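You operate a simulated robot arm through the tools that you are given. There is no shell and no other tool.

You run a simulated robot arm. Do the job below in one go: nothing can be reset, and whatever is moved stays where it is left.

JOB
Switch the sealer off, then wipe the dust off its lever.
Fine: once it is off, lower the lever to wipe it; use the grey cloth by the packer and put it back; raise the lever again. What is to be rubbed or washed off counts as gone when no trace of it is left.

Only the result counts: the job must be done as asked and must still hold three seconds after the hand-in. Knocking over, shifting, dropping, spilling or breaking anything else fails it. Flat cloth is picked up by pressing the open fingertips on it (5 to 10 N) and closing them slowly along it; thin cloth reads only 2 to 8 mm in the jaws.

ROBOT AND FRAMES
A 6-joint arm with a two-finger gripper, fixed in place. Base frame: the origin is at the foot of the arm, x ahead of it, y to its left, z up. Readings come in mm, degrees, newtons and seconds.
Its first joint turns from -166.0 to 166.0 degrees. Payload 2.45 kg.
The tool frame sits at the grasp point between the pads (the TCP): z along the fingers, y along the line on which they close. The tips reach 20 mm beyond it. Largest opening 140 mm; the body of the gripper starts 168 mm behind the TCP.
Orientation is told as [roll, pitch, yaw] about the base's x, y, z axes, in that order, counted from this pose: with the fingers straight down and closing along the base's y, the tool's x points along the base's -x, its y along +y and its z along -z.

CONTROLS
- The arm moves only by the tool step_arm. Its argument "plan" is a list of rows, each an object (a shift or turn left out is 0, a gripper value left out holds the last) with "dp": the shift along the base's x, y, z in mm, a list of three; "rotation": the turn, a rotation vector about the base's x, y, z in degrees, a list of three. In form: [{"dp": [tx, ty, tz], "rotation": [ax, ay, az]}, ...]. A call has 1 to 20 rows; each row shifts and turns the commanded pose from where the row before left it. "hand" is the closure in counts, from 0 (fully open) to 255 (shut), set as the call begins (left out, the last holds). Rows are played at 5 a second. More than 50 mm and 8.6 degrees between two rows, or a gripper value outside its range, and nothing of the call is played. Where a pose cannot be reached the arm comes as near as it can. A force on the tool above 90 N (or 10 N above the force at the start of the call, whichever is more), or a blocked arm, ends the call early, and 0.2 s more pass. The fingers move at their own pace (about 45 mm/s each) and stop on an object; they squeeze with about 34 N. The grip force told is the motor's: it shows also when the fingers shut on nothing. Time passes only in rows, and 0.2 s behind the last, so rows that do not move let the fingers close. It gives the time, the measured TCP pose, the force on the tool (base axes), the opening and the grip force at its end, in the units of the frame above (readings bear some noise), with the torque about the TCP (base axes, N m) and any sound that the robot's microphone picked up.
- Cameras (640 x 400 px; columns grow to the right, rows downward): "scene" is fixed at [401.1, 650.8, 1749.7]; the picture's right is [-0.84, -0.54, 0.00], its down [-0.25, 0.40, -0.88] and it looks along [0.47, -0.74, -0.47] (base axes); focal length 371 px, centre (320, 200). "wrist" rides on the gripper at [78, 11, -209] in the tool frame; the picture's right is [-0.14, 0.99, 0.00], its down [-0.92, -0.13, -0.37] and it looks along [-0.37, -0.05, 0.93] (tool axes); focal length 280 px, centre (320, 200). There is no depth. A picture from a camera that has moved, and an enlarged one, comes with that camera's place and axes in the base frame and with its lens.
- get_image(camera): a new picture of that camera. It takes no simulated time.
- enlarge(camera, box): a new picture of the part [left, top, right, bottom] of that camera's present view, enlarged. It takes no simulated time.
- finish_job(): hands the job in; it is judged then, once.

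Nothing tells you positions but the pictures and the camera data. Unless the task says otherwise, let go and move clear before handing in.

The tools are called as a command line: name --argument value ..., lists and objects as JSON in quotes. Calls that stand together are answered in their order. step_arm: Moves the arm, as the interface text tells. Its arguments: {"type":"object","properties":{"plan":{"type":"array","items":{"type":"object","properties":{"dp":{"type":"array","items":{"type":"number"}},"rotation":{"type":"array","items":{"type":"number"}}}}},"hand":{"type":"number"}},"required":["plan"]} The other tools are called the same way: get_image (camera) takes a picture; enlarge (camera, box) takes an enlarged picture of a part of a camera's view; finish_job () hands the job in.

At the start:

```text
time_s: 0.0
position: [533.4, 188.8, 1495.2]
ee_rot: [-0.1, 0.0, -0.1]
contact_force: [0.3, 0.4, 1.0]
moment: [0.0, 0.01, 0.01]
opening: 139.8
grip_force: 0.1
```

scene: 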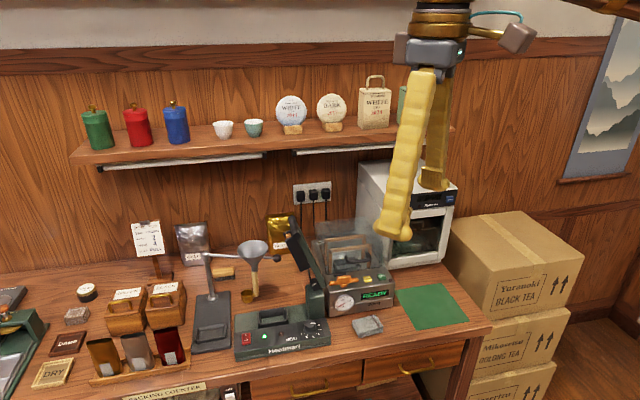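
wrist: 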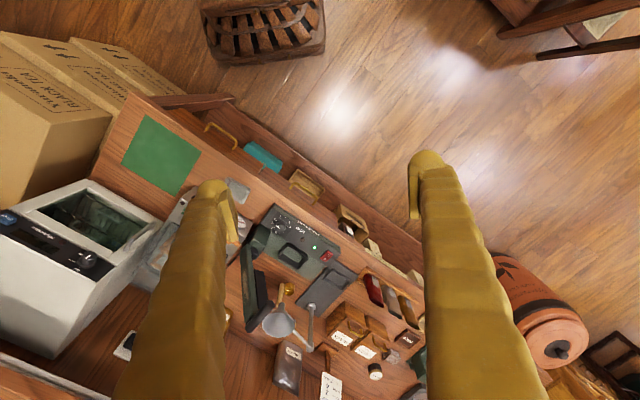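

I see a packing counter with a heat sealer (dark green, lever raised, red switch and green lamp), a vacuum packer with a READY display, and a grey cloth near it. I'll enlarge the views before moving.

enlarge --camera "scene" --box '[220, 200, 420, 370]'

enlarge --camera "wrist" --box '[200, 160, 400, 340]'

enlarge --camera "scene" --box '[220, 290, 340, 370]'

enlarge --camera "scene" --box '[270, 200, 350, 270]'

```text
2.35 times, centred on (320, 285) of scene
camera zoom: at [401.1, 650.8, 1749.7], right [-0.84, -0.54, 0.0], down [-0.25, 0.4, -0.88], along [0.47, -0.74, -0.47], focal length 872 px, centre (320, 0)
```

zoom: 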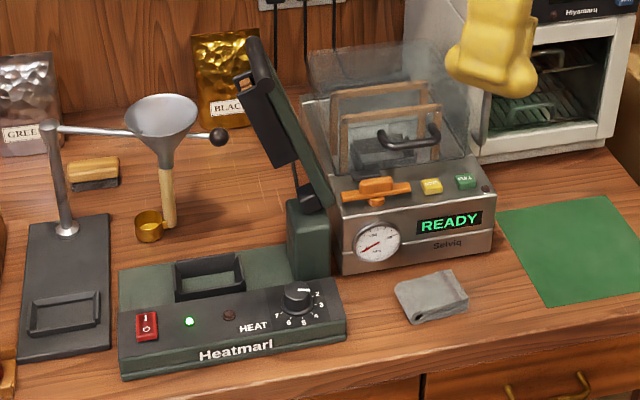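

```text
2.22 times, centred on (300, 250) of wrist
camera zoom: at [456.6, 198.6, 1705.0], right [0.14, 0.99, 0.0], down [0.92, -0.13, 0.37], along [0.37, -0.05, -0.93], focal length 623 px, centre (364, 89)
```

zoom: 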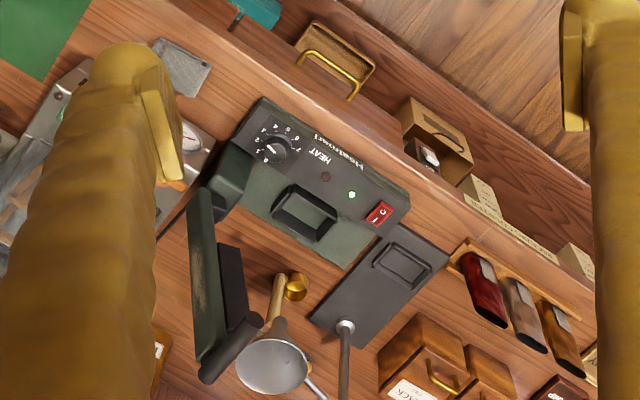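

```text
5.00 times, centred on (280, 330) of scene
camera zoom: at [401.1, 650.8, 1749.7], right [-0.84, -0.54, 0.0], down [-0.25, 0.4, -0.88], along [0.47, -0.74, -0.47], focal length 1853 px, centre (520, -450)
```

zoom: 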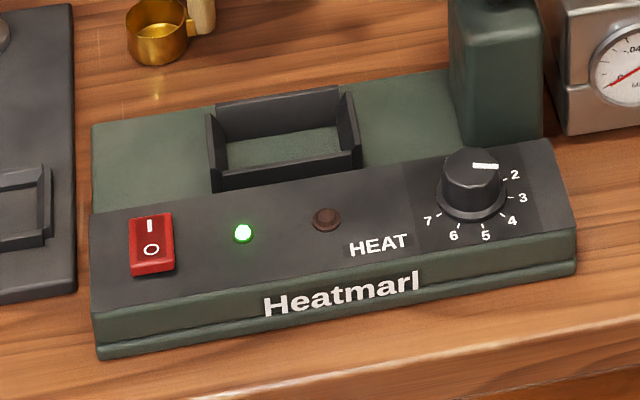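

```text
5.71 times, centred on (310, 235) of scene
camera zoom: at [401.1, 650.8, 1749.7], right [-0.84, -0.54, 0.0], down [-0.25, 0.4, -0.88], along [0.47, -0.74, -0.47], focal length 2118 px, centre (377, 0)
```

zoom: 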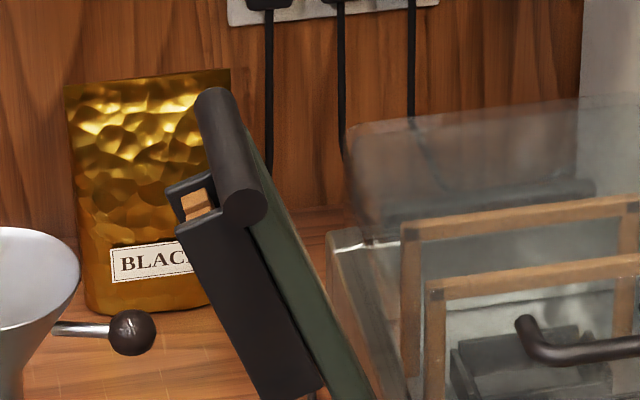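

The sealer's red switch sits near (963, 153, 925). The counter runs about 45° to the base axes, and the raised lever's handle is at roughly (887, 10, 1246). I'll turn the tool to face the counter and move nearer for a second view.

step_arm --plan '[{"dp": [35, -14, -20], "rotation": [0, 0, -7.5]}, {"dp": [35, -14, -20], "rotation": [0, 0, -7.5]}, {"dp": [35, -14, -20], "rotation": [0, 0, -7.5]}, {"dp": [35, -14, -20], "rotation": [0, 0, -7.5]}, {"dp": [35, -14, -20], "rotation": [0, 0, -7.5]}, {"dp": [35, -14, -20], "rotation": [0, 0, -7.5]}, {}]'

get_image --camera "wrist"

get_image --camera "scene"

```text
time_s: 1.6
position: [744.4, 102.8, 1374.4]
ee_rot: [0.0, 0.1, -45.0]
contact_force: [0.7, -0.2, -0.4]
moment: [-0.03, 0.0, 0.02]
opening: 140.1
grip_force: 0.1
```

```text
taken
camera wrist: at [698.0, 165.0, 1584.4], right [0.8, 0.6, 0.0], down [0.56, -0.74, 0.37], along [0.22, -0.29, -0.93], focal length 280 px, centre (320, 200)
```

wrist: 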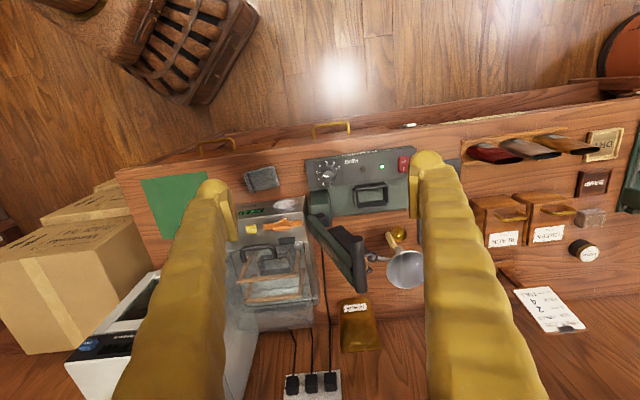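

```text
taken
```

scene: 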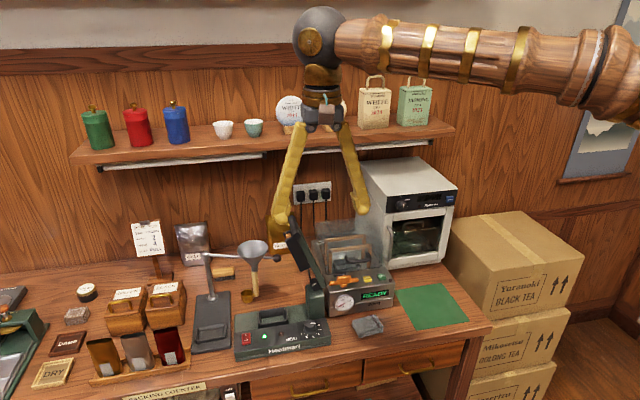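

enlarge --camera "wrist" --box '[230, 130, 430, 300]'

enlarge --camera "wrist" --box '[300, 200, 380, 300]'

```text
2.35 times, centred on (330, 215) of wrist
camera zoom: at [698.0, 165.0, 1584.4], right [0.8, 0.6, 0.0], down [0.56, -0.74, 0.37], along [0.22, -0.29, -0.93], focal length 660 px, centre (296, 165)
```

zoom: 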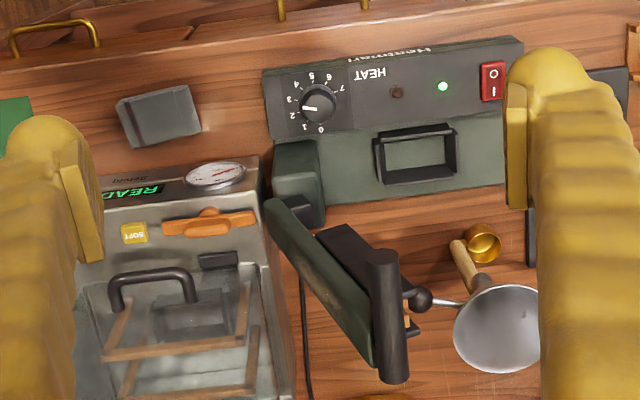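

```text
4.00 times, centred on (340, 250) of wrist
camera zoom: at [698.0, 165.0, 1584.4], right [0.8, 0.6, 0.0], down [0.56, -0.74, 0.37], along [0.22, -0.29, -0.93], focal length 1122 px, centre (240, 0)
```

zoom: 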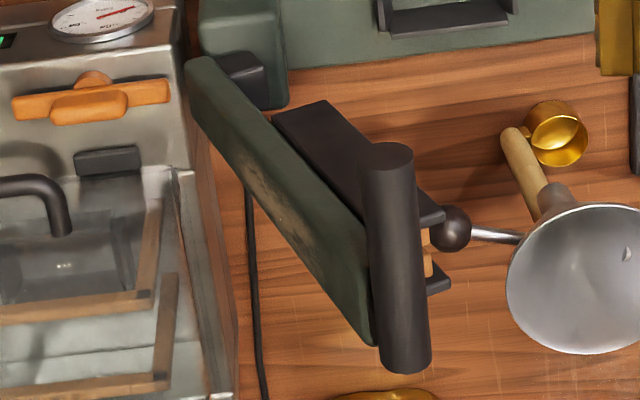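

The lever and its dusty outer face are visible now. I'll look closer at the hinge from both cameras.

enlarge --camera "scene" --box '[280, 205, 350, 325]'

enlarge --camera "wrist" --box '[295, 170, 375, 230]'

```text
3.33 times, centred on (315, 265) of scene
camera zoom: at [401.1, 650.8, 1749.7], right [-0.84, -0.54, 0.0], down [-0.25, 0.4, -0.88], along [0.47, -0.74, -0.47], focal length 1236 px, centre (337, -17)
```

zoom: 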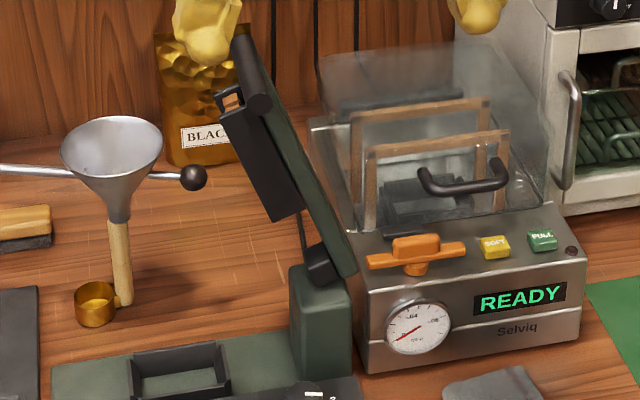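

```text
6.67 times, centred on (335, 200) of wrist
camera zoom: at [698.0, 165.0, 1584.4], right [0.8, 0.6, 0.0], down [0.56, -0.74, 0.37], along [0.22, -0.29, -0.93], focal length 1869 px, centre (220, 200)
```

zoom: 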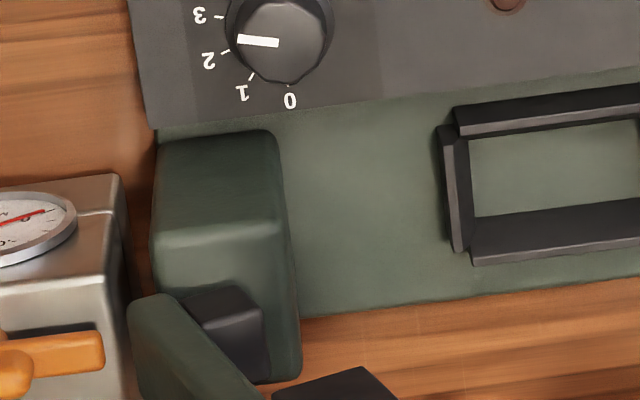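

My triangulations agree on the switch location. I'll move left and down to hover in front of the switch and check it close up.

step_arm --plan '[{"dp": [36, 17, -10]}, {"dp": [36, 17, -10]}, {"dp": [36, 17, -10]}, {"dp": [36, 17, -10]}, {"dp": [36, 19, -10]}, {"dp": [0, 0, -45]}, {"dp": [0, 0, -45]}, {"dp": [0, 0, -45]}, {"dp": [0, 0, -45]}, {}]'

get_image --camera "wrist"

get_image --camera "scene"

```text
time_s: 3.8
position: [921.8, 191.7, 1145.6]
ee_rot: [0.0, 0.0, -45.0]
contact_force: [-0.5, 0.0, 0.8]
moment: [-0.01, -0.03, -0.01]
opening: 139.9
grip_force: 0.1
```

```text
taken
camera wrist: at [877.3, 253.4, 1356.7], right [0.8, 0.6, 0.0], down [0.56, -0.74, 0.37], along [0.22, -0.29, -0.93], focal length 280 px, centre (320, 200)
```

wrist: 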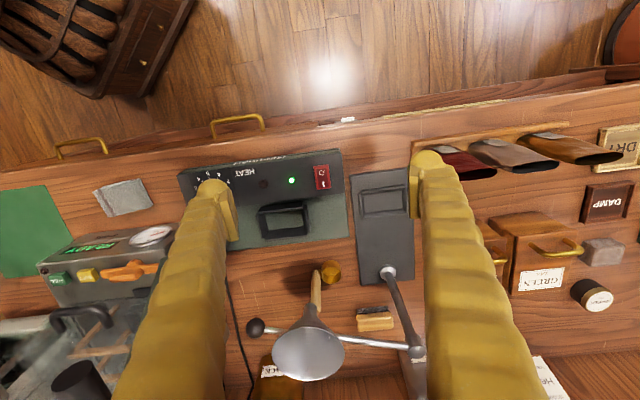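

```text
taken
```

scene: 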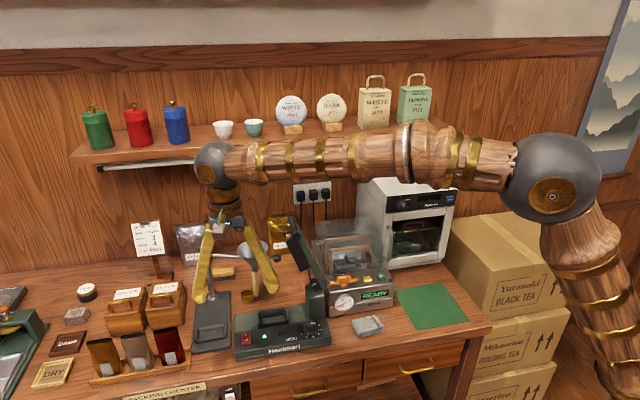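

enlarge --camera "wrist" --box '[240, 130, 360, 220]'

enlarge --camera "scene" --box '[225, 315, 295, 365]'

```text
4.44 times, centred on (300, 175) of wrist
camera zoom: at [877.3, 253.4, 1356.7], right [0.8, 0.6, 0.0], down [0.56, -0.74, 0.37], along [0.22, -0.29, -0.93], focal length 1246 px, centre (409, 311)
```

zoom: 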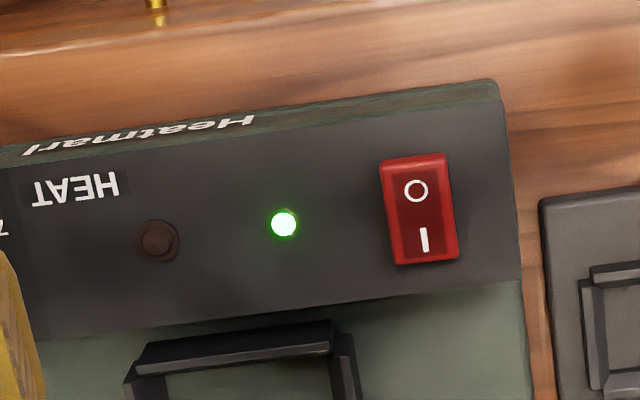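

```text
8.00 times, centred on (260, 340) of scene
camera zoom: at [401.1, 650.8, 1749.7], right [-0.84, -0.54, 0.0], down [-0.25, 0.4, -0.88], along [0.47, -0.74, -0.47], focal length 2965 px, centre (800, -920)
```

zoom: 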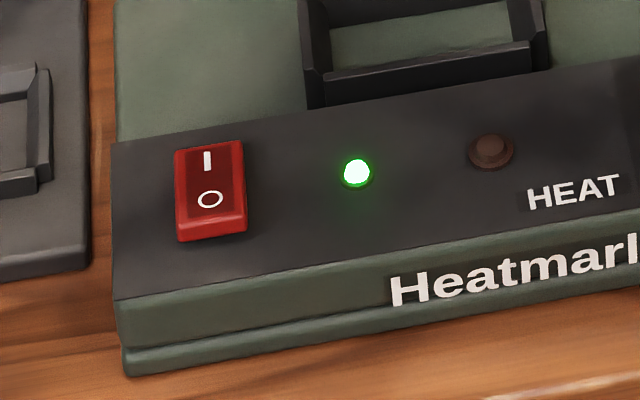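

The rocker's "O" end (front half) stands proud at about (952, 160, 933). I'll close the fingers and come down above that half.

step_arm --plan '[{"dp": [8, -9, -30]}, {"dp": [8, -9, -30]}, {"dp": [8, -8, -30]}, {"dp": [0, 0, -30]}, {"dp": [0, 0, -30]}, {}, {}, {}]' --hand 255

get_image --camera "wrist"

enlarge --camera "scene" --box '[190, 270, 310, 370]'

```text
time_s: 5.6
position: [947.6, 166.7, 994.6]
ee_rot: [0.0, -0.1, -45.0]
contact_force: [-0.2, 0.8, 1.2]
moment: [-0.01, -0.01, 0.03]
opening: 0.1
grip_force: 16.1
```

```text
taken
camera wrist: at [901.1, 228.6, 1205.4], right [0.8, 0.6, 0.0], down [0.56, -0.74, 0.37], along [0.22, -0.29, -0.93], focal length 280 px, centre (320, 200)
```

wrist: 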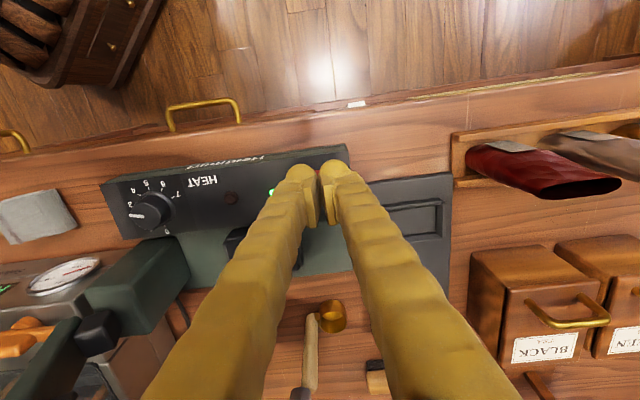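

```text
4.00 times, centred on (250, 320) of scene
camera zoom: at [401.1, 650.8, 1749.7], right [-0.84, -0.54, 0.0], down [-0.25, 0.4, -0.88], along [0.47, -0.74, -0.47], focal length 1483 px, centre (600, -280)
```

zoom: 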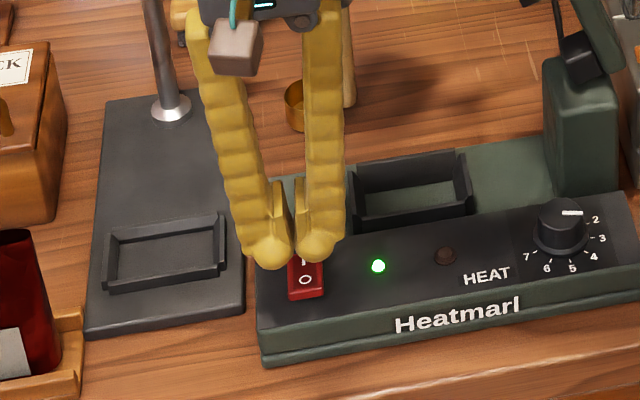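

The closed fingertips are lined up with the O end. I'll press down gently and watch the force and sound.

step_arm --plan '[{"dp": [0, 0, -17]}, {"dp": [0, 0, -15]}, {"dp": [0, 0, -3]}, {"dp": [0, 0, -2]}, {"dp": [0, 0, -2]}, {}]'

enlarge --camera "scene" --box '[190, 270, 310, 370]'

```text
time_s: 7.0
position: [946.9, 166.8, 954.8]
ee_rot: [0.0, 0.0, -44.9]
contact_force: [1.1, -0.3, -0.3]
moment: [0.0, 0.0, 0.0]
opening: 0.0
grip_force: 29.5
```

```text
4.00 times, centred on (250, 320) of scene
camera zoom: at [401.1, 650.8, 1749.7], right [-0.84, -0.54, 0.0], down [-0.25, 0.4, -0.88], along [0.47, -0.74, -0.47], focal length 1483 px, centre (600, -280)
```

zoom: 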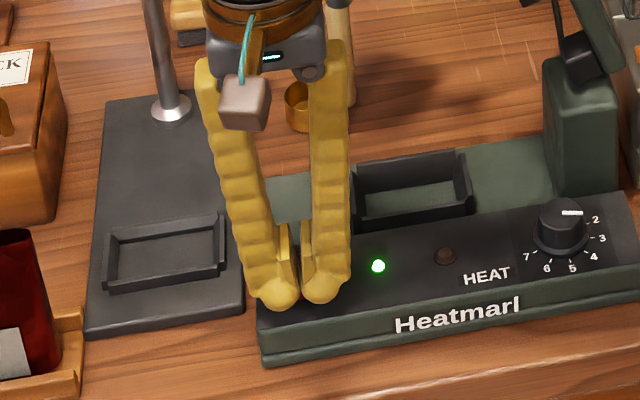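

step_arm --plan '[{"dp": [0, 0, -2]}, {"dp": [0, 0, -2]}, {"dp": [0, 0, -2]}, {}]'

enlarge --camera "scene" --box '[190, 270, 310, 370]'

enlarge --camera "wrist" --box '[260, 130, 380, 220]'

```text
time_s: 8.0
position: [946.3, 167.2, 950.6]
ee_rot: [0.0, 0.0, -45.0]
contact_force: [-0.6, 0.3, -0.8]
moment: [0.0, -0.01, 0.01]
opening: 0.0
grip_force: 29.2
```

```text
4.00 times, centred on (250, 320) of scene
camera zoom: at [401.1, 650.8, 1749.7], right [-0.84, -0.54, 0.0], down [-0.25, 0.4, -0.88], along [0.47, -0.74, -0.47], focal length 1483 px, centre (600, -280)
```

zoom: 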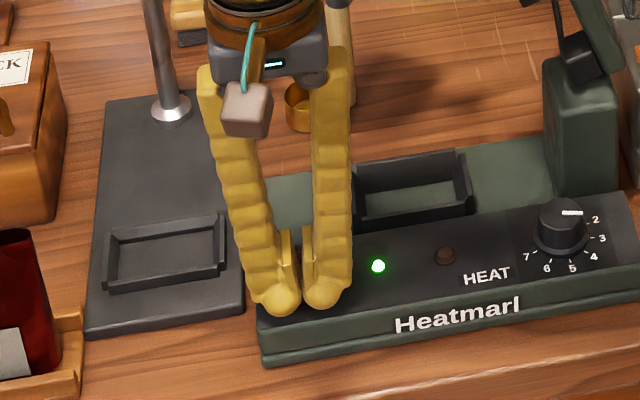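

```text
4.44 times, centred on (320, 175) of wrist
camera zoom: at [901.1, 227.4, 1159.9], right [0.8, 0.6, 0.0], down [0.56, -0.74, 0.37], along [0.22, -0.29, -0.93], focal length 1246 px, centre (320, 311)
```

zoom: 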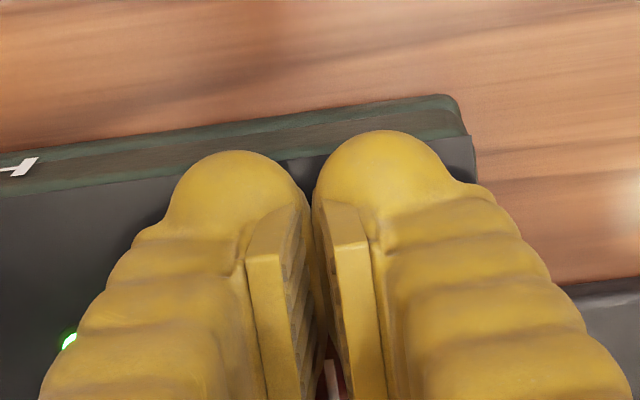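

No contact yet, and the tips sit slightly forward of the O. I'll shift 6 mm toward the wall and keep going down in small steps.

step_arm --plan '[{"dp": [0, 0, 6]}, {"dp": [4.5, -4.5, 0]}, {"dp": [0, 0, -4]}, {"dp": [0, 0, -2]}, {"dp": [0, 0, -2]}, {"dp": [0, 0, -2]}, {}]'

enlarge --camera "scene" --box '[190, 270, 310, 370]'

```text
time_s: 9.6
position: [951.9, 161.2, 949.6]
ee_rot: [0.0, -0.1, -45.0]
contact_force: [-24.2, -3.8, 51.4]
moment: [-0.46, 0.14, -0.17]
opening: 6.0
grip_force: 29.5
```

```text
4.00 times, centred on (250, 320) of scene
camera zoom: at [401.1, 650.8, 1749.7], right [-0.84, -0.54, 0.0], down [-0.25, 0.4, -0.88], along [0.47, -0.74, -0.47], focal length 1483 px, centre (600, -280)
```

zoom: 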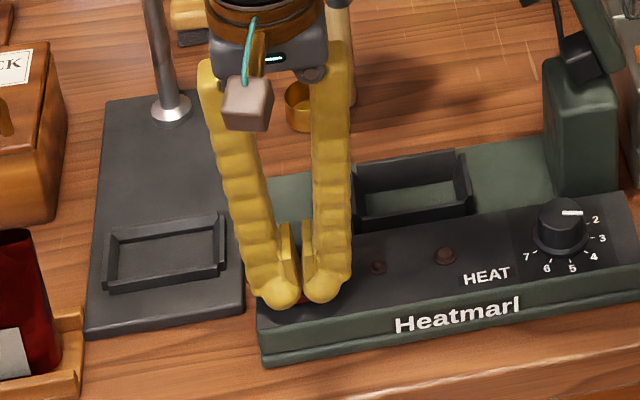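

The lamp went out. I'll lift straight off and confirm that the switch stays on O.

step_arm --plan '[{"dp": [0, 0, 10]}, {"dp": [-5, 5, 40]}, {"dp": [-10, 10, 45]}, {"dp": [-10, 10, 45]}, {"dp": [-10, 10, 45]}, {}]'

enlarge --camera "scene" --box '[190, 270, 310, 370]'

get_image --camera "wrist"

```text
time_s: 11.0
position: [915.9, 194.9, 1132.4]
ee_rot: [0.0, 0.0, -45.0]
contact_force: [0.0, -0.1, 0.4]
moment: [0.03, 0.0, 0.02]
opening: 0.0
grip_force: 29.6
```

```text
4.00 times, centred on (250, 320) of scene
camera zoom: at [401.1, 650.8, 1749.7], right [-0.84, -0.54, 0.0], down [-0.25, 0.4, -0.88], along [0.47, -0.74, -0.47], focal length 1483 px, centre (600, -280)
```

zoom: 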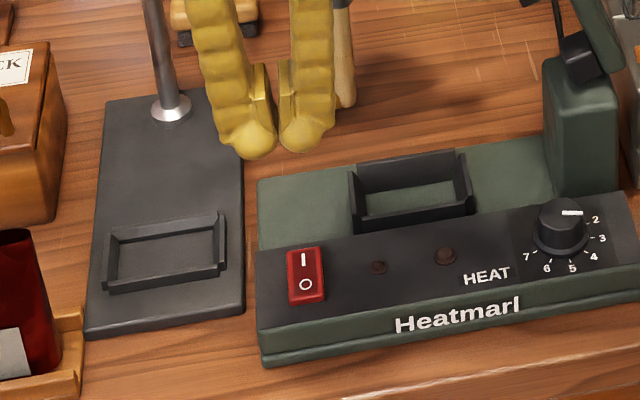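

```text
taken
camera wrist: at [869.9, 256.8, 1341.7], right [0.8, 0.6, 0.0], down [0.56, -0.74, 0.37], along [0.22, -0.29, -0.93], focal length 280 px, centre (320, 200)
```

wrist: 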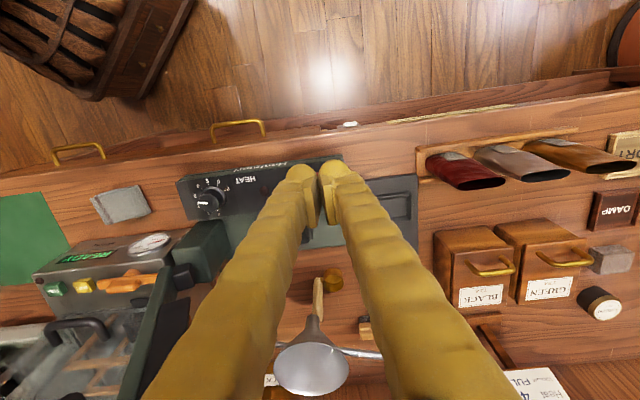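

The switch is on O and the lamp is dark. Next I'll work out the hinge geometry from this side angle.

enlarge --camera "wrist" --box '[110, 200, 270, 320]'

```text
3.33 times, centred on (190, 260) of wrist
camera zoom: at [869.9, 256.8, 1341.7], right [0.8, 0.6, 0.0], down [0.56, -0.74, 0.37], along [0.22, -0.29, -0.93], focal length 935 px, centre (753, 0)
```

zoom: 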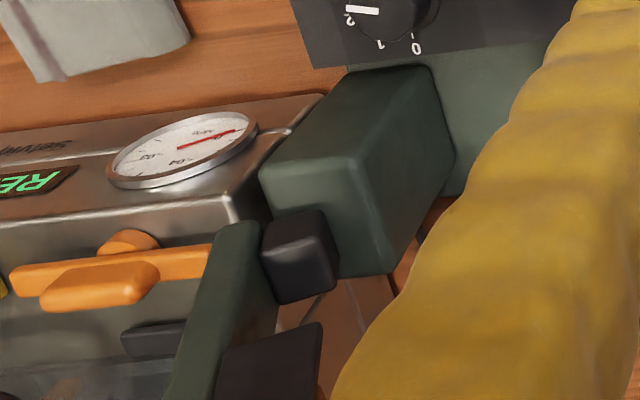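

The hinge is near a height of 1010 mm, and the lever swings left, down over the sealer. I need the exact shape of the handle, so I'll back off to the front, tilt the camera up and look.

step_arm --plan '[{"dp": [-41, -13, 12]}, {"dp": [-41, -13, 12], "rotation": [-5.6, -5.6, 0]}, {"dp": [-41, -13, 12], "rotation": [-5.6, -5.6, 0]}, {"dp": [-41, -13, 12], "rotation": [-5.6, -5.6, 0]}, {}, {}]' --hand 0

get_image --camera "wrist"

enlarge --camera "wrist" --box '[240, 160, 400, 280]'

get_image --camera "scene"

```text
time_s: 12.4
position: [750.3, 145.2, 1180.9]
ee_rot: [0.0, -23.8, -45.0]
contact_force: [0.1, -0.5, -0.7]
moment: [-0.01, -0.02, 0.01]
opening: 123.5
grip_force: 0.0
```

```text
taken
camera wrist: at [649.3, 261.9, 1340.7], right [0.79, 0.61, 0.06], down [0.4, -0.58, 0.71], along [0.47, -0.54, -0.7], focal length 280 px, centre (320, 200)
```

wrist: 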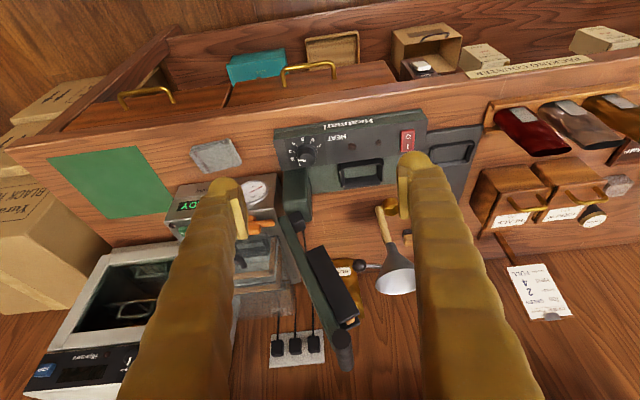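

```text
3.33 times, centred on (320, 220) of wrist
camera zoom: at [649.3, 261.9, 1340.7], right [0.79, 0.61, 0.06], down [0.4, -0.58, 0.71], along [0.47, -0.54, -0.7], focal length 935 px, centre (320, 133)
```

zoom: 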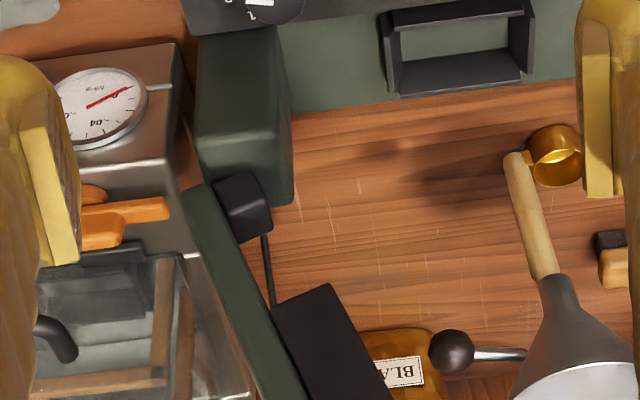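

```text
taken
```

scene: 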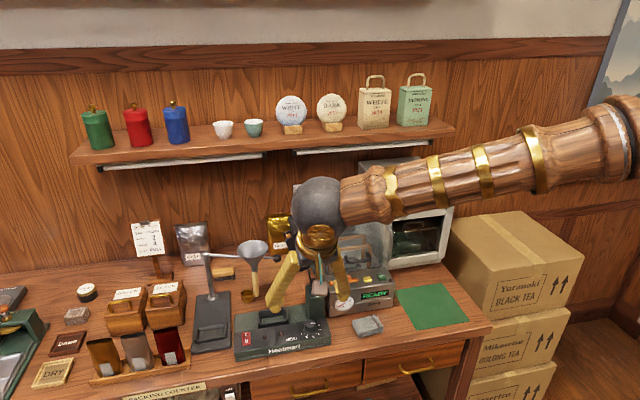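

enlarge --camera "wrist" --box '[280, 200, 400, 390]'

enlarge --camera "wrist" --box '[310, 300, 380, 380]'

```text
2.11 times, centred on (340, 295) of wrist
camera zoom: at [649.3, 261.9, 1340.7], right [0.79, 0.61, 0.06], down [0.4, -0.58, 0.71], along [0.47, -0.54, -0.7], focal length 590 px, centre (278, 0)
```

zoom: 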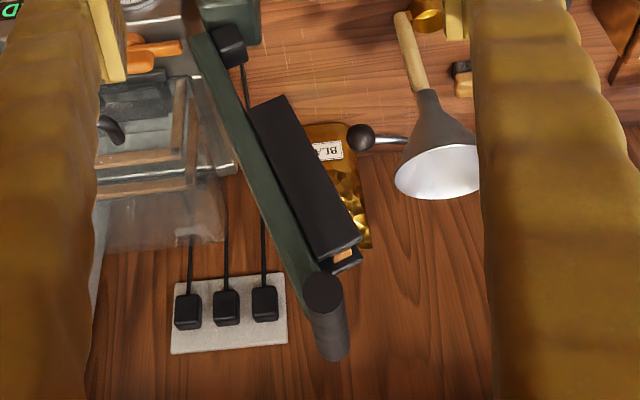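

```text
5.00 times, centred on (345, 340) of wrist
camera zoom: at [649.3, 261.9, 1340.7], right [0.79, 0.61, 0.06], down [0.4, -0.58, 0.71], along [0.47, -0.54, -0.7], focal length 1402 px, centre (195, -500)
```

zoom: 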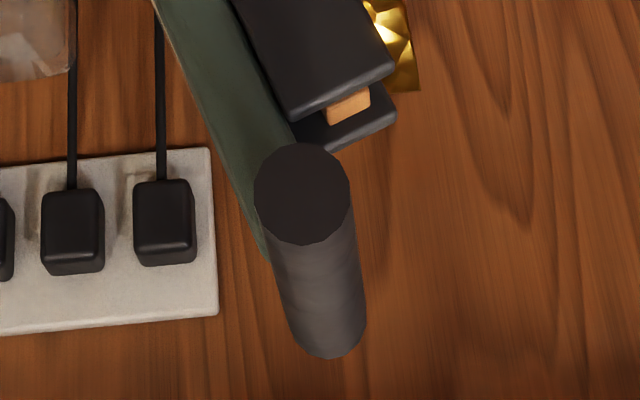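

The handle is a cylinder about 19 mm thick with its front face centred near (854, 42, 1244). I'll turn the tool horizontal, pointing at the wall, so the fingers can straddle it and follow the arc by rolling.

step_arm --plan '[{"dp": [4.7, -4.5, 7.9], "rotation": [-5.85, -5.85, 0]}, {"dp": [4.7, -4.5, 7.9], "rotation": [-5.85, -5.85, 0]}, {"dp": [4.7, -4.5, 7.9], "rotation": [-5.85, -5.85, 0]}, {"dp": [4.7, -4.5, 7.9], "rotation": [-5.85, -5.85, 0]}, {"dp": [4.7, -4.5, 7.9], "rotation": [-5.85, -5.85, 0]}, {"dp": [4.7, -4.5, 7.9], "rotation": [-5.85, -5.85, 0]}, {"dp": [4.7, -4.5, 7.9], "rotation": [-5.85, -5.85, 0]}, {"dp": [4.7, -4.5, 7.9], "rotation": [-5.85, -5.85, 0]}, {}]' --hand 155

get_image --camera "wrist"

get_image --camera "scene"

```text
time_s: 14.4
position: [790.7, 107.8, 1242.4]
ee_rot: [-112.2, -90.0, 67.2]
contact_force: [-0.6, -0.9, -0.2]
moment: [0.0, 0.02, 0.0]
opening: 54.9
grip_force: 0.1
```

```text
taken
camera wrist: at [651.9, 262.0, 1164.5], right [0.7, 0.7, 0.14], down [-0.35, 0.17, 0.92], along [0.62, -0.69, 0.37], focal length 280 px, centre (320, 200)
```

wrist: 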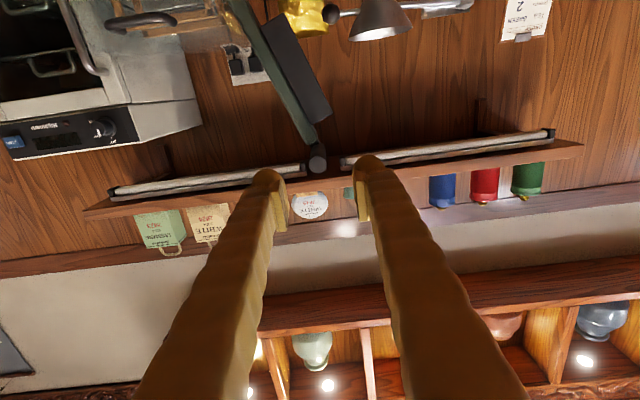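

```text
taken
```

scene: 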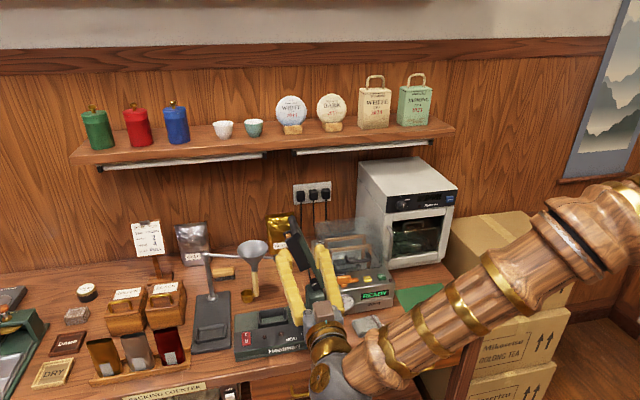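

enlarge --camera "wrist" --box '[250, 60, 400, 220]'

enlarge --camera "scene" --box '[260, 200, 370, 300]'

```text
2.50 times, centred on (325, 140) of wrist
camera zoom: at [651.9, 262.0, 1164.5], right [0.7, 0.7, 0.14], down [-0.35, 0.17, 0.92], along [0.62, -0.69, 0.37], focal length 701 px, centre (308, 350)
```

zoom: 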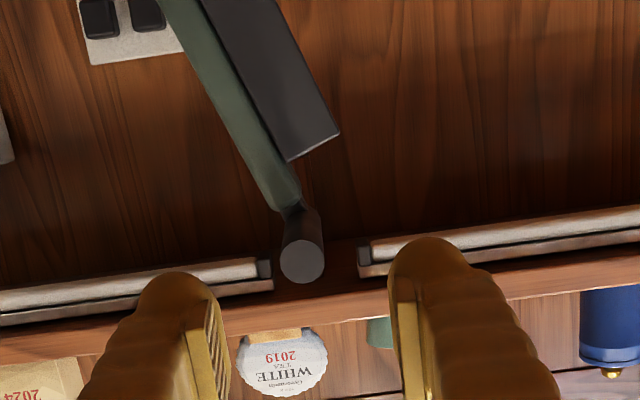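

```text
4.00 times, centred on (315, 250) of scene
camera zoom: at [401.1, 650.8, 1749.7], right [-0.84, -0.54, 0.0], down [-0.25, 0.4, -0.88], along [0.47, -0.74, -0.47], focal length 1483 px, centre (340, 0)
```

zoom: 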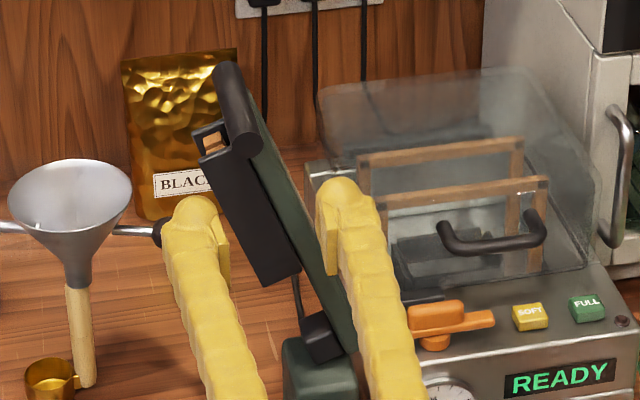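

The handle is centred between the fingers. I'll roll the tool to match the lever's lean and slide forward until the fingers straddle the handle's front end.

step_arm --plan '[{"rotation": [-5.2, 5.2, 0]}, {"rotation": [-5.2, 5.2, 0]}, {"dp": [24, -24, 1]}, {"dp": [24, -24, 1]}, {"dp": [12, -12, 0]}, {"dp": [12, -12, 0]}, {}]'

get_image --camera "wrist"

enlarge --camera "scene" --box '[260, 200, 370, 300]'

```text
time_s: 16.0
position: [862.9, 36.8, 1245.7]
ee_rot: [-89.8, -75.2, 44.8]
contact_force: [0.1, 1.0, -0.7]
moment: [0.02, 0.02, 0.0]
opening: 55.2
grip_force: 0.1
```

```text
taken
camera wrist: at [709.7, 176.9, 1167.4], right [0.7, 0.7, -0.12], down [-0.18, 0.34, 0.92], along [0.69, -0.63, 0.37], focal length 280 px, centre (320, 200)
```

wrist: 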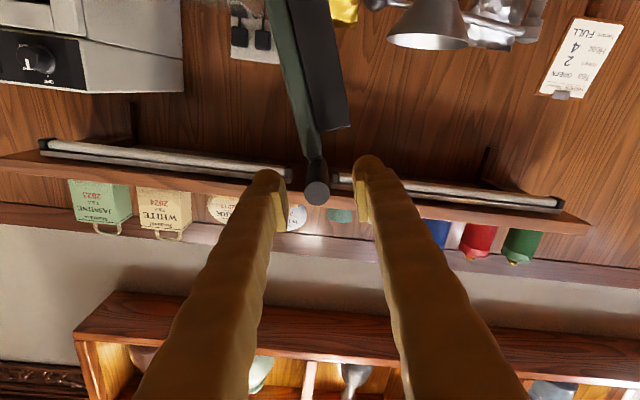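

```text
4.00 times, centred on (315, 250) of scene
camera zoom: at [401.1, 650.8, 1749.7], right [-0.84, -0.54, 0.0], down [-0.25, 0.4, -0.88], along [0.47, -0.74, -0.47], focal length 1483 px, centre (340, 0)
```

zoom: 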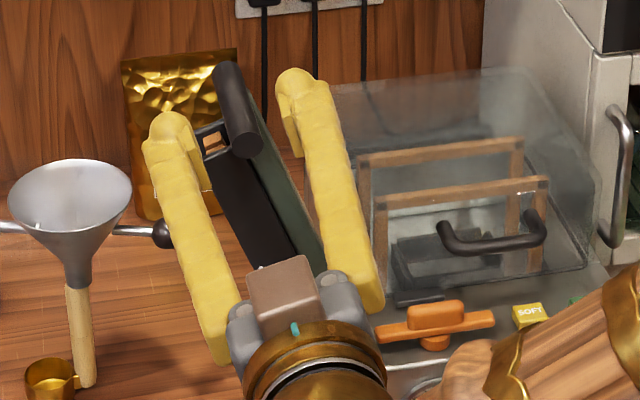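

step_arm --plan '[{}, {}, {}]' --hand 208

enlarge --camera "wrist" --box '[240, 100, 400, 260]'

enlarge --camera "scene" --box '[260, 200, 370, 300]'

```text
time_s: 16.8
position: [863.3, 36.5, 1245.3]
ee_rot: [-89.8, -75.2, 44.8]
contact_force: [0.2, 0.2, 0.7]
moment: [0.02, 0.0, -0.01]
opening: 25.7
grip_force: 0.0
```

```text
2.50 times, centred on (320, 180) of wrist
camera zoom: at [709.5, 177.2, 1167.4], right [0.7, 0.7, -0.12], down [-0.18, 0.34, 0.92], along [0.69, -0.63, 0.37], focal length 701 px, centre (320, 250)
```

zoom: 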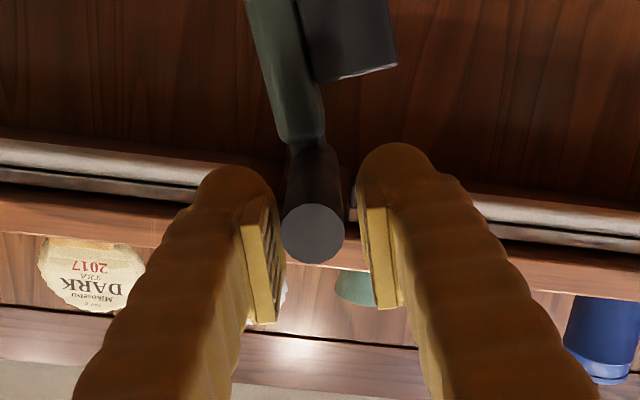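

```text
4.00 times, centred on (315, 250) of scene
camera zoom: at [401.1, 650.8, 1749.7], right [-0.84, -0.54, 0.0], down [-0.25, 0.4, -0.88], along [0.47, -0.74, -0.47], focal length 1483 px, centre (340, 0)
```

zoom: 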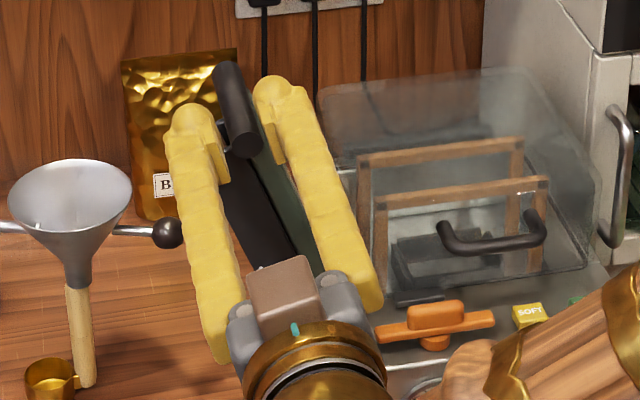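

The handle is loosely caged between the pads. I'll start following the arc to the left and check how the lever behaves.

step_arm --plan '[{"dp": [19.7, 19.7, -9.2], "rotation": [-4.95, 4.95, 0]}, {"dp": [18.8, 18.8, -12.5], "rotation": [-4.95, 4.95, 0]}, {"dp": [17.6, 17.6, -15.7], "rotation": [-4.95, 4.95, 0]}, {}]'

enlarge --camera "wrist" --box '[200, 50, 440, 290]'

enlarge --camera "scene" --box '[240, 200, 370, 320]'

```text
time_s: 17.8
position: [920.1, 92.9, 1206.2]
ee_rot: [-89.8, -54.2, 44.9]
contact_force: [0.2, 0.3, -0.3]
moment: [0.01, 0.02, 0.01]
opening: 26.1
grip_force: 0.1
```

```text
1.67 times, centred on (320, 170) of wrist
camera zoom: at [746.6, 213.3, 1138.1], right [0.62, 0.62, -0.47], down [0.05, 0.57, 0.82], along [0.78, -0.54, 0.33], focal length 467 px, centre (320, 250)
```

zoom: 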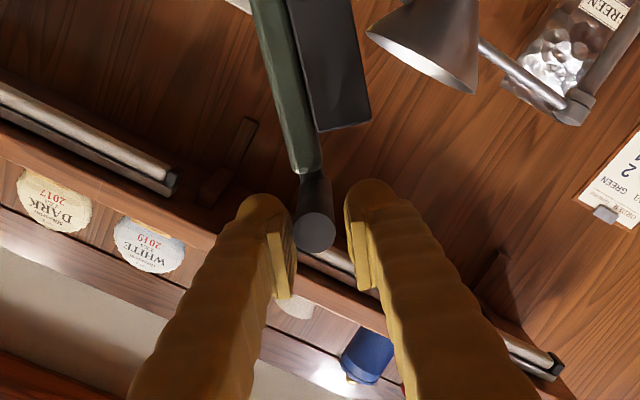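

```text
3.33 times, centred on (305, 260) of scene
camera zoom: at [401.1, 650.8, 1749.7], right [-0.84, -0.54, 0.0], down [-0.25, 0.4, -0.88], along [0.47, -0.74, -0.47], focal length 1236 px, centre (370, 0)
```

zoom: 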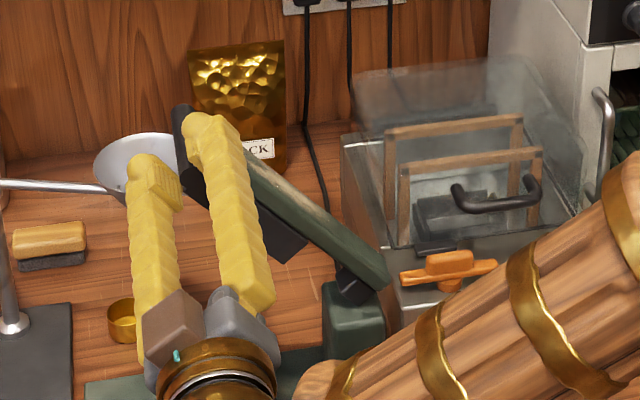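

step_arm --plan '[{"dp": [16.1, 16.1, -18.6], "rotation": [-4.95, 4.95, 0]}, {"dp": [14.4, 14.4, -21.2], "rotation": [-4.95, 4.95, 0]}, {"dp": [12.4, 12.4, -23.6], "rotation": [-4.95, 4.95, 0]}, {"dp": [10.3, 10.3, -25.5], "rotation": [-4.95, 4.95, 0]}, {}]'

enlarge --camera "wrist" --box '[200, 50, 440, 290]'

enlarge --camera "scene" --box '[200, 200, 370, 350]'

```text
time_s: 19.0
position: [970.8, 146.2, 1117.0]
ee_rot: [-90.0, -26.2, 45.0]
contact_force: [-1.0, 0.4, 0.1]
moment: [-0.02, 0.0, 0.01]
opening: 25.5
grip_force: 0.1
```

```text
1.67 times, centred on (320, 170) of wrist
camera zoom: at [778.4, 246.5, 1073.7], right [0.4, 0.4, -0.83], down [0.28, 0.8, 0.52], along [0.87, -0.44, 0.21], focal length 467 px, centre (320, 250)
```

zoom: 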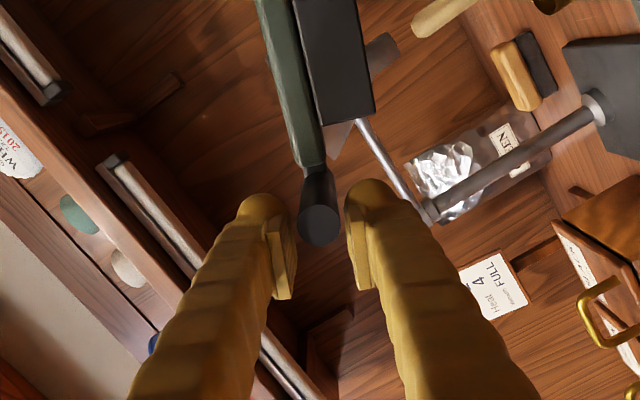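

```text
2.67 times, centred on (285, 275) of scene
camera zoom: at [401.1, 650.8, 1749.7], right [-0.84, -0.54, 0.0], down [-0.25, 0.4, -0.88], along [0.47, -0.74, -0.47], focal length 988 px, centre (413, 0)
```

zoom: 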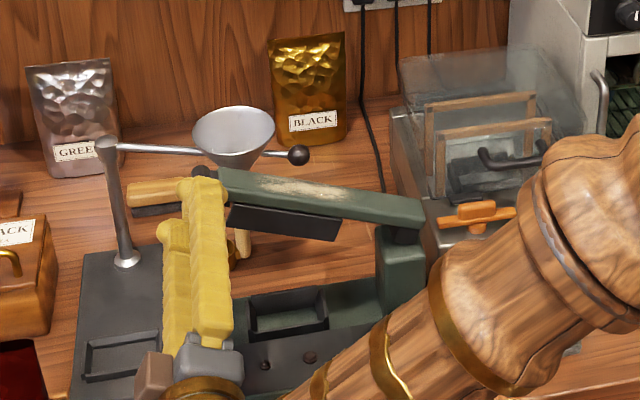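

step_arm --plan '[{"dp": [8.1, 8.1, -27.1], "rotation": [-4.95, 4.95, 0]}, {"dp": [5.7, 5.7, -28.3], "rotation": [-4.95, 4.95, 0]}, {"dp": [2, 2, -20], "rotation": [-3.3, 3.3, 0]}, {}]'

enlarge --camera "wrist" --box '[200, 50, 440, 290]'

enlarge --camera "scene" --box '[200, 200, 370, 350]'

```text
time_s: 20.0
position: [986.9, 163.4, 1043.0]
ee_rot: [-90.0, -7.5, 45.0]
contact_force: [0.6, 0.7, -0.9]
moment: [0.04, 0.0, 0.01]
opening: 26.3
grip_force: 0.3
```

```text
1.67 times, centred on (320, 170) of wrist
camera zoom: at [787.4, 256.0, 1022.0], right [0.19, 0.19, -0.96], down [0.37, 0.89, 0.25], along [0.91, -0.41, 0.1], focal length 467 px, centre (320, 250)
```

zoom: 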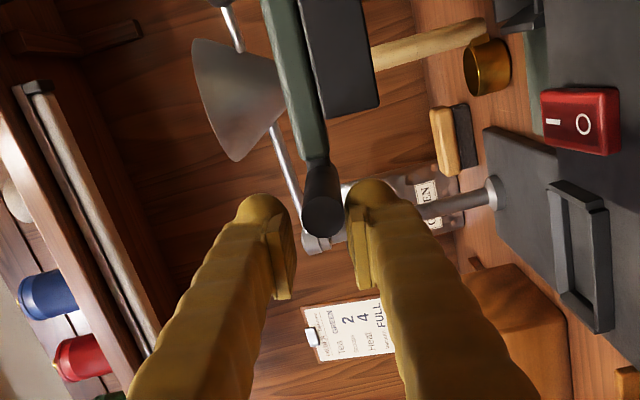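

```text
2.67 times, centred on (285, 275) of scene
camera zoom: at [401.1, 650.8, 1749.7], right [-0.84, -0.54, 0.0], down [-0.25, 0.4, -0.88], along [0.47, -0.74, -0.47], focal length 988 px, centre (413, 0)
```

zoom: 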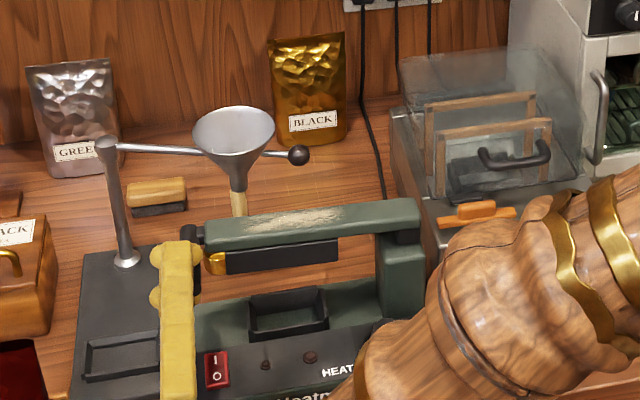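

The lever is now nearly horizontal. I'll keep going down in smaller steps until it seats.

step_arm --plan '[{"dp": [1, 1, -12.6], "rotation": [-2.12, 2.12, 0]}, {"dp": [0.5, 0.5, -12.6], "rotation": [-2.12, 2.12, 0]}, {}]'

enlarge --camera "wrist" --box '[200, 50, 440, 290]'

enlarge --camera "scene" --box '[220, 250, 340, 350]'

```text
time_s: 20.8
position: [989.6, 163.8, 1017.0]
ee_rot: [-90.1, -1.7, 45.0]
contact_force: [-3.4, 5.3, 22.6]
moment: [-0.42, 0.08, -0.03]
opening: 40.1
grip_force: 10.7
```

```text
1.67 times, centred on (320, 170) of wrist
camera zoom: at [788.2, 255.1, 1004.7], right [0.12, 0.12, -0.99], down [0.39, 0.91, 0.15], along [0.91, -0.4, 0.06], focal length 467 px, centre (320, 250)
```

zoom: 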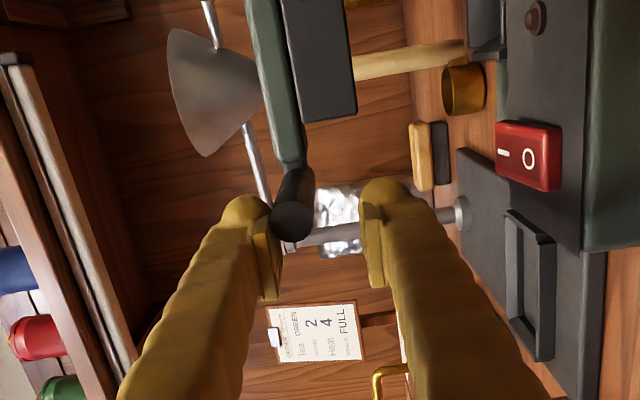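

```text
4.00 times, centred on (280, 300) of scene
camera zoom: at [401.1, 650.8, 1749.7], right [-0.84, -0.54, 0.0], down [-0.25, 0.4, -0.88], along [0.47, -0.74, -0.47], focal length 1483 px, centre (480, -200)
```

zoom: 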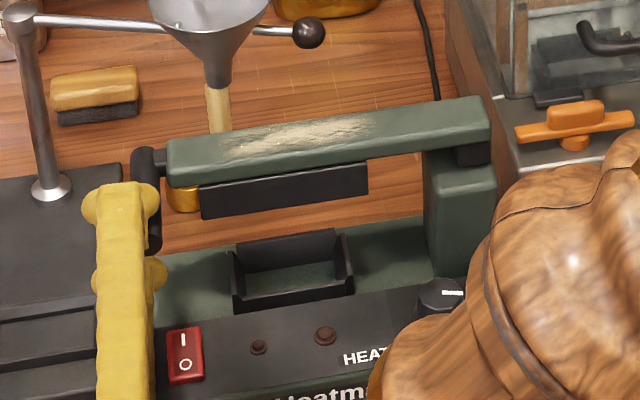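

There's 22 N of resistance and the handle is against the upper pad, so the lever seems to be at or near its stop. I'll ease off upward and see whether the lever stays.

step_arm --plan '[{"dp": [0, 0, 8]}, {"dp": [0, 0, 6]}, {}, {}]'

enlarge --camera "wrist" --box '[200, 50, 440, 290]'

enlarge --camera "scene" --box '[220, 250, 340, 350]'

```text
time_s: 21.8
position: [989.2, 163.3, 1030.3]
ee_rot: [-89.9, -1.6, 45.0]
contact_force: [-0.7, 0.3, 0.4]
moment: [-0.01, -0.01, 0.0]
opening: 25.8
grip_force: 0.0
```

```text
1.67 times, centred on (320, 170) of wrist
camera zoom: at [787.8, 254.3, 1017.9], right [0.12, 0.12, -0.99], down [0.39, 0.91, 0.15], along [0.91, -0.4, 0.06], focal length 467 px, centre (320, 250)
```

zoom: 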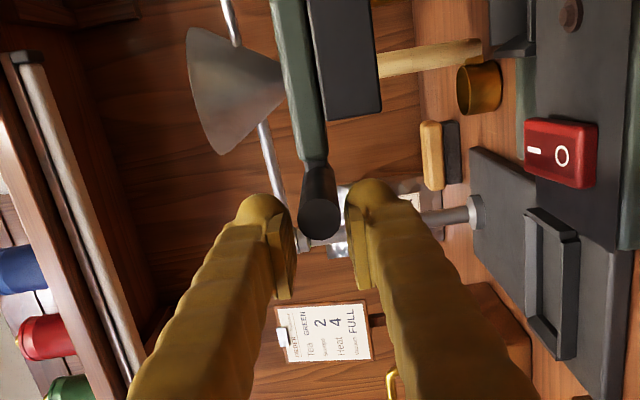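

```text
4.00 times, centred on (280, 300) of scene
camera zoom: at [401.1, 650.8, 1749.7], right [-0.84, -0.54, 0.0], down [-0.25, 0.4, -0.88], along [0.47, -0.74, -0.47], focal length 1483 px, centre (480, -200)
```

zoom: 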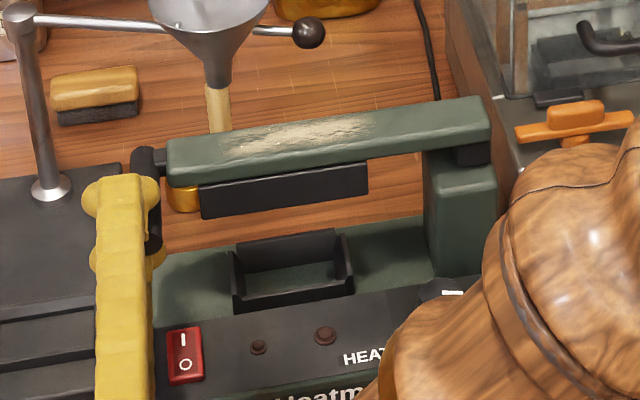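

The lever stays down by itself at its stop, with the handle at z ≈ 1030. I'll open the fingers, back straight out and then turn the tool downward again.

step_arm --plan '[{}, {}, {}, {"dp": [-20, 20, 0]}, {"dp": [-26, 26, 0]}, {"dp": [-30, 30, 5]}, {"dp": [-30, 30, 20]}, {}]' --hand 150

get_image --camera "scene"

```text
time_s: 23.6
position: [882.2, 270.7, 1054.1]
ee_rot: [-90.0, -1.6, 45.0]
contact_force: [0.2, 0.3, 0.5]
moment: [0.0, -0.03, -0.01]
opening: 57.9
grip_force: 0.1
```

```text
taken
```

scene: 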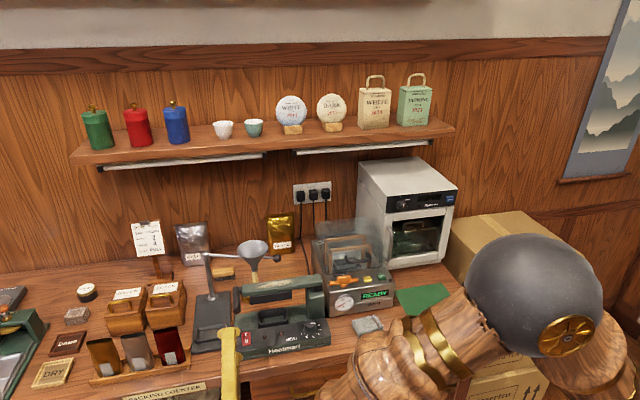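

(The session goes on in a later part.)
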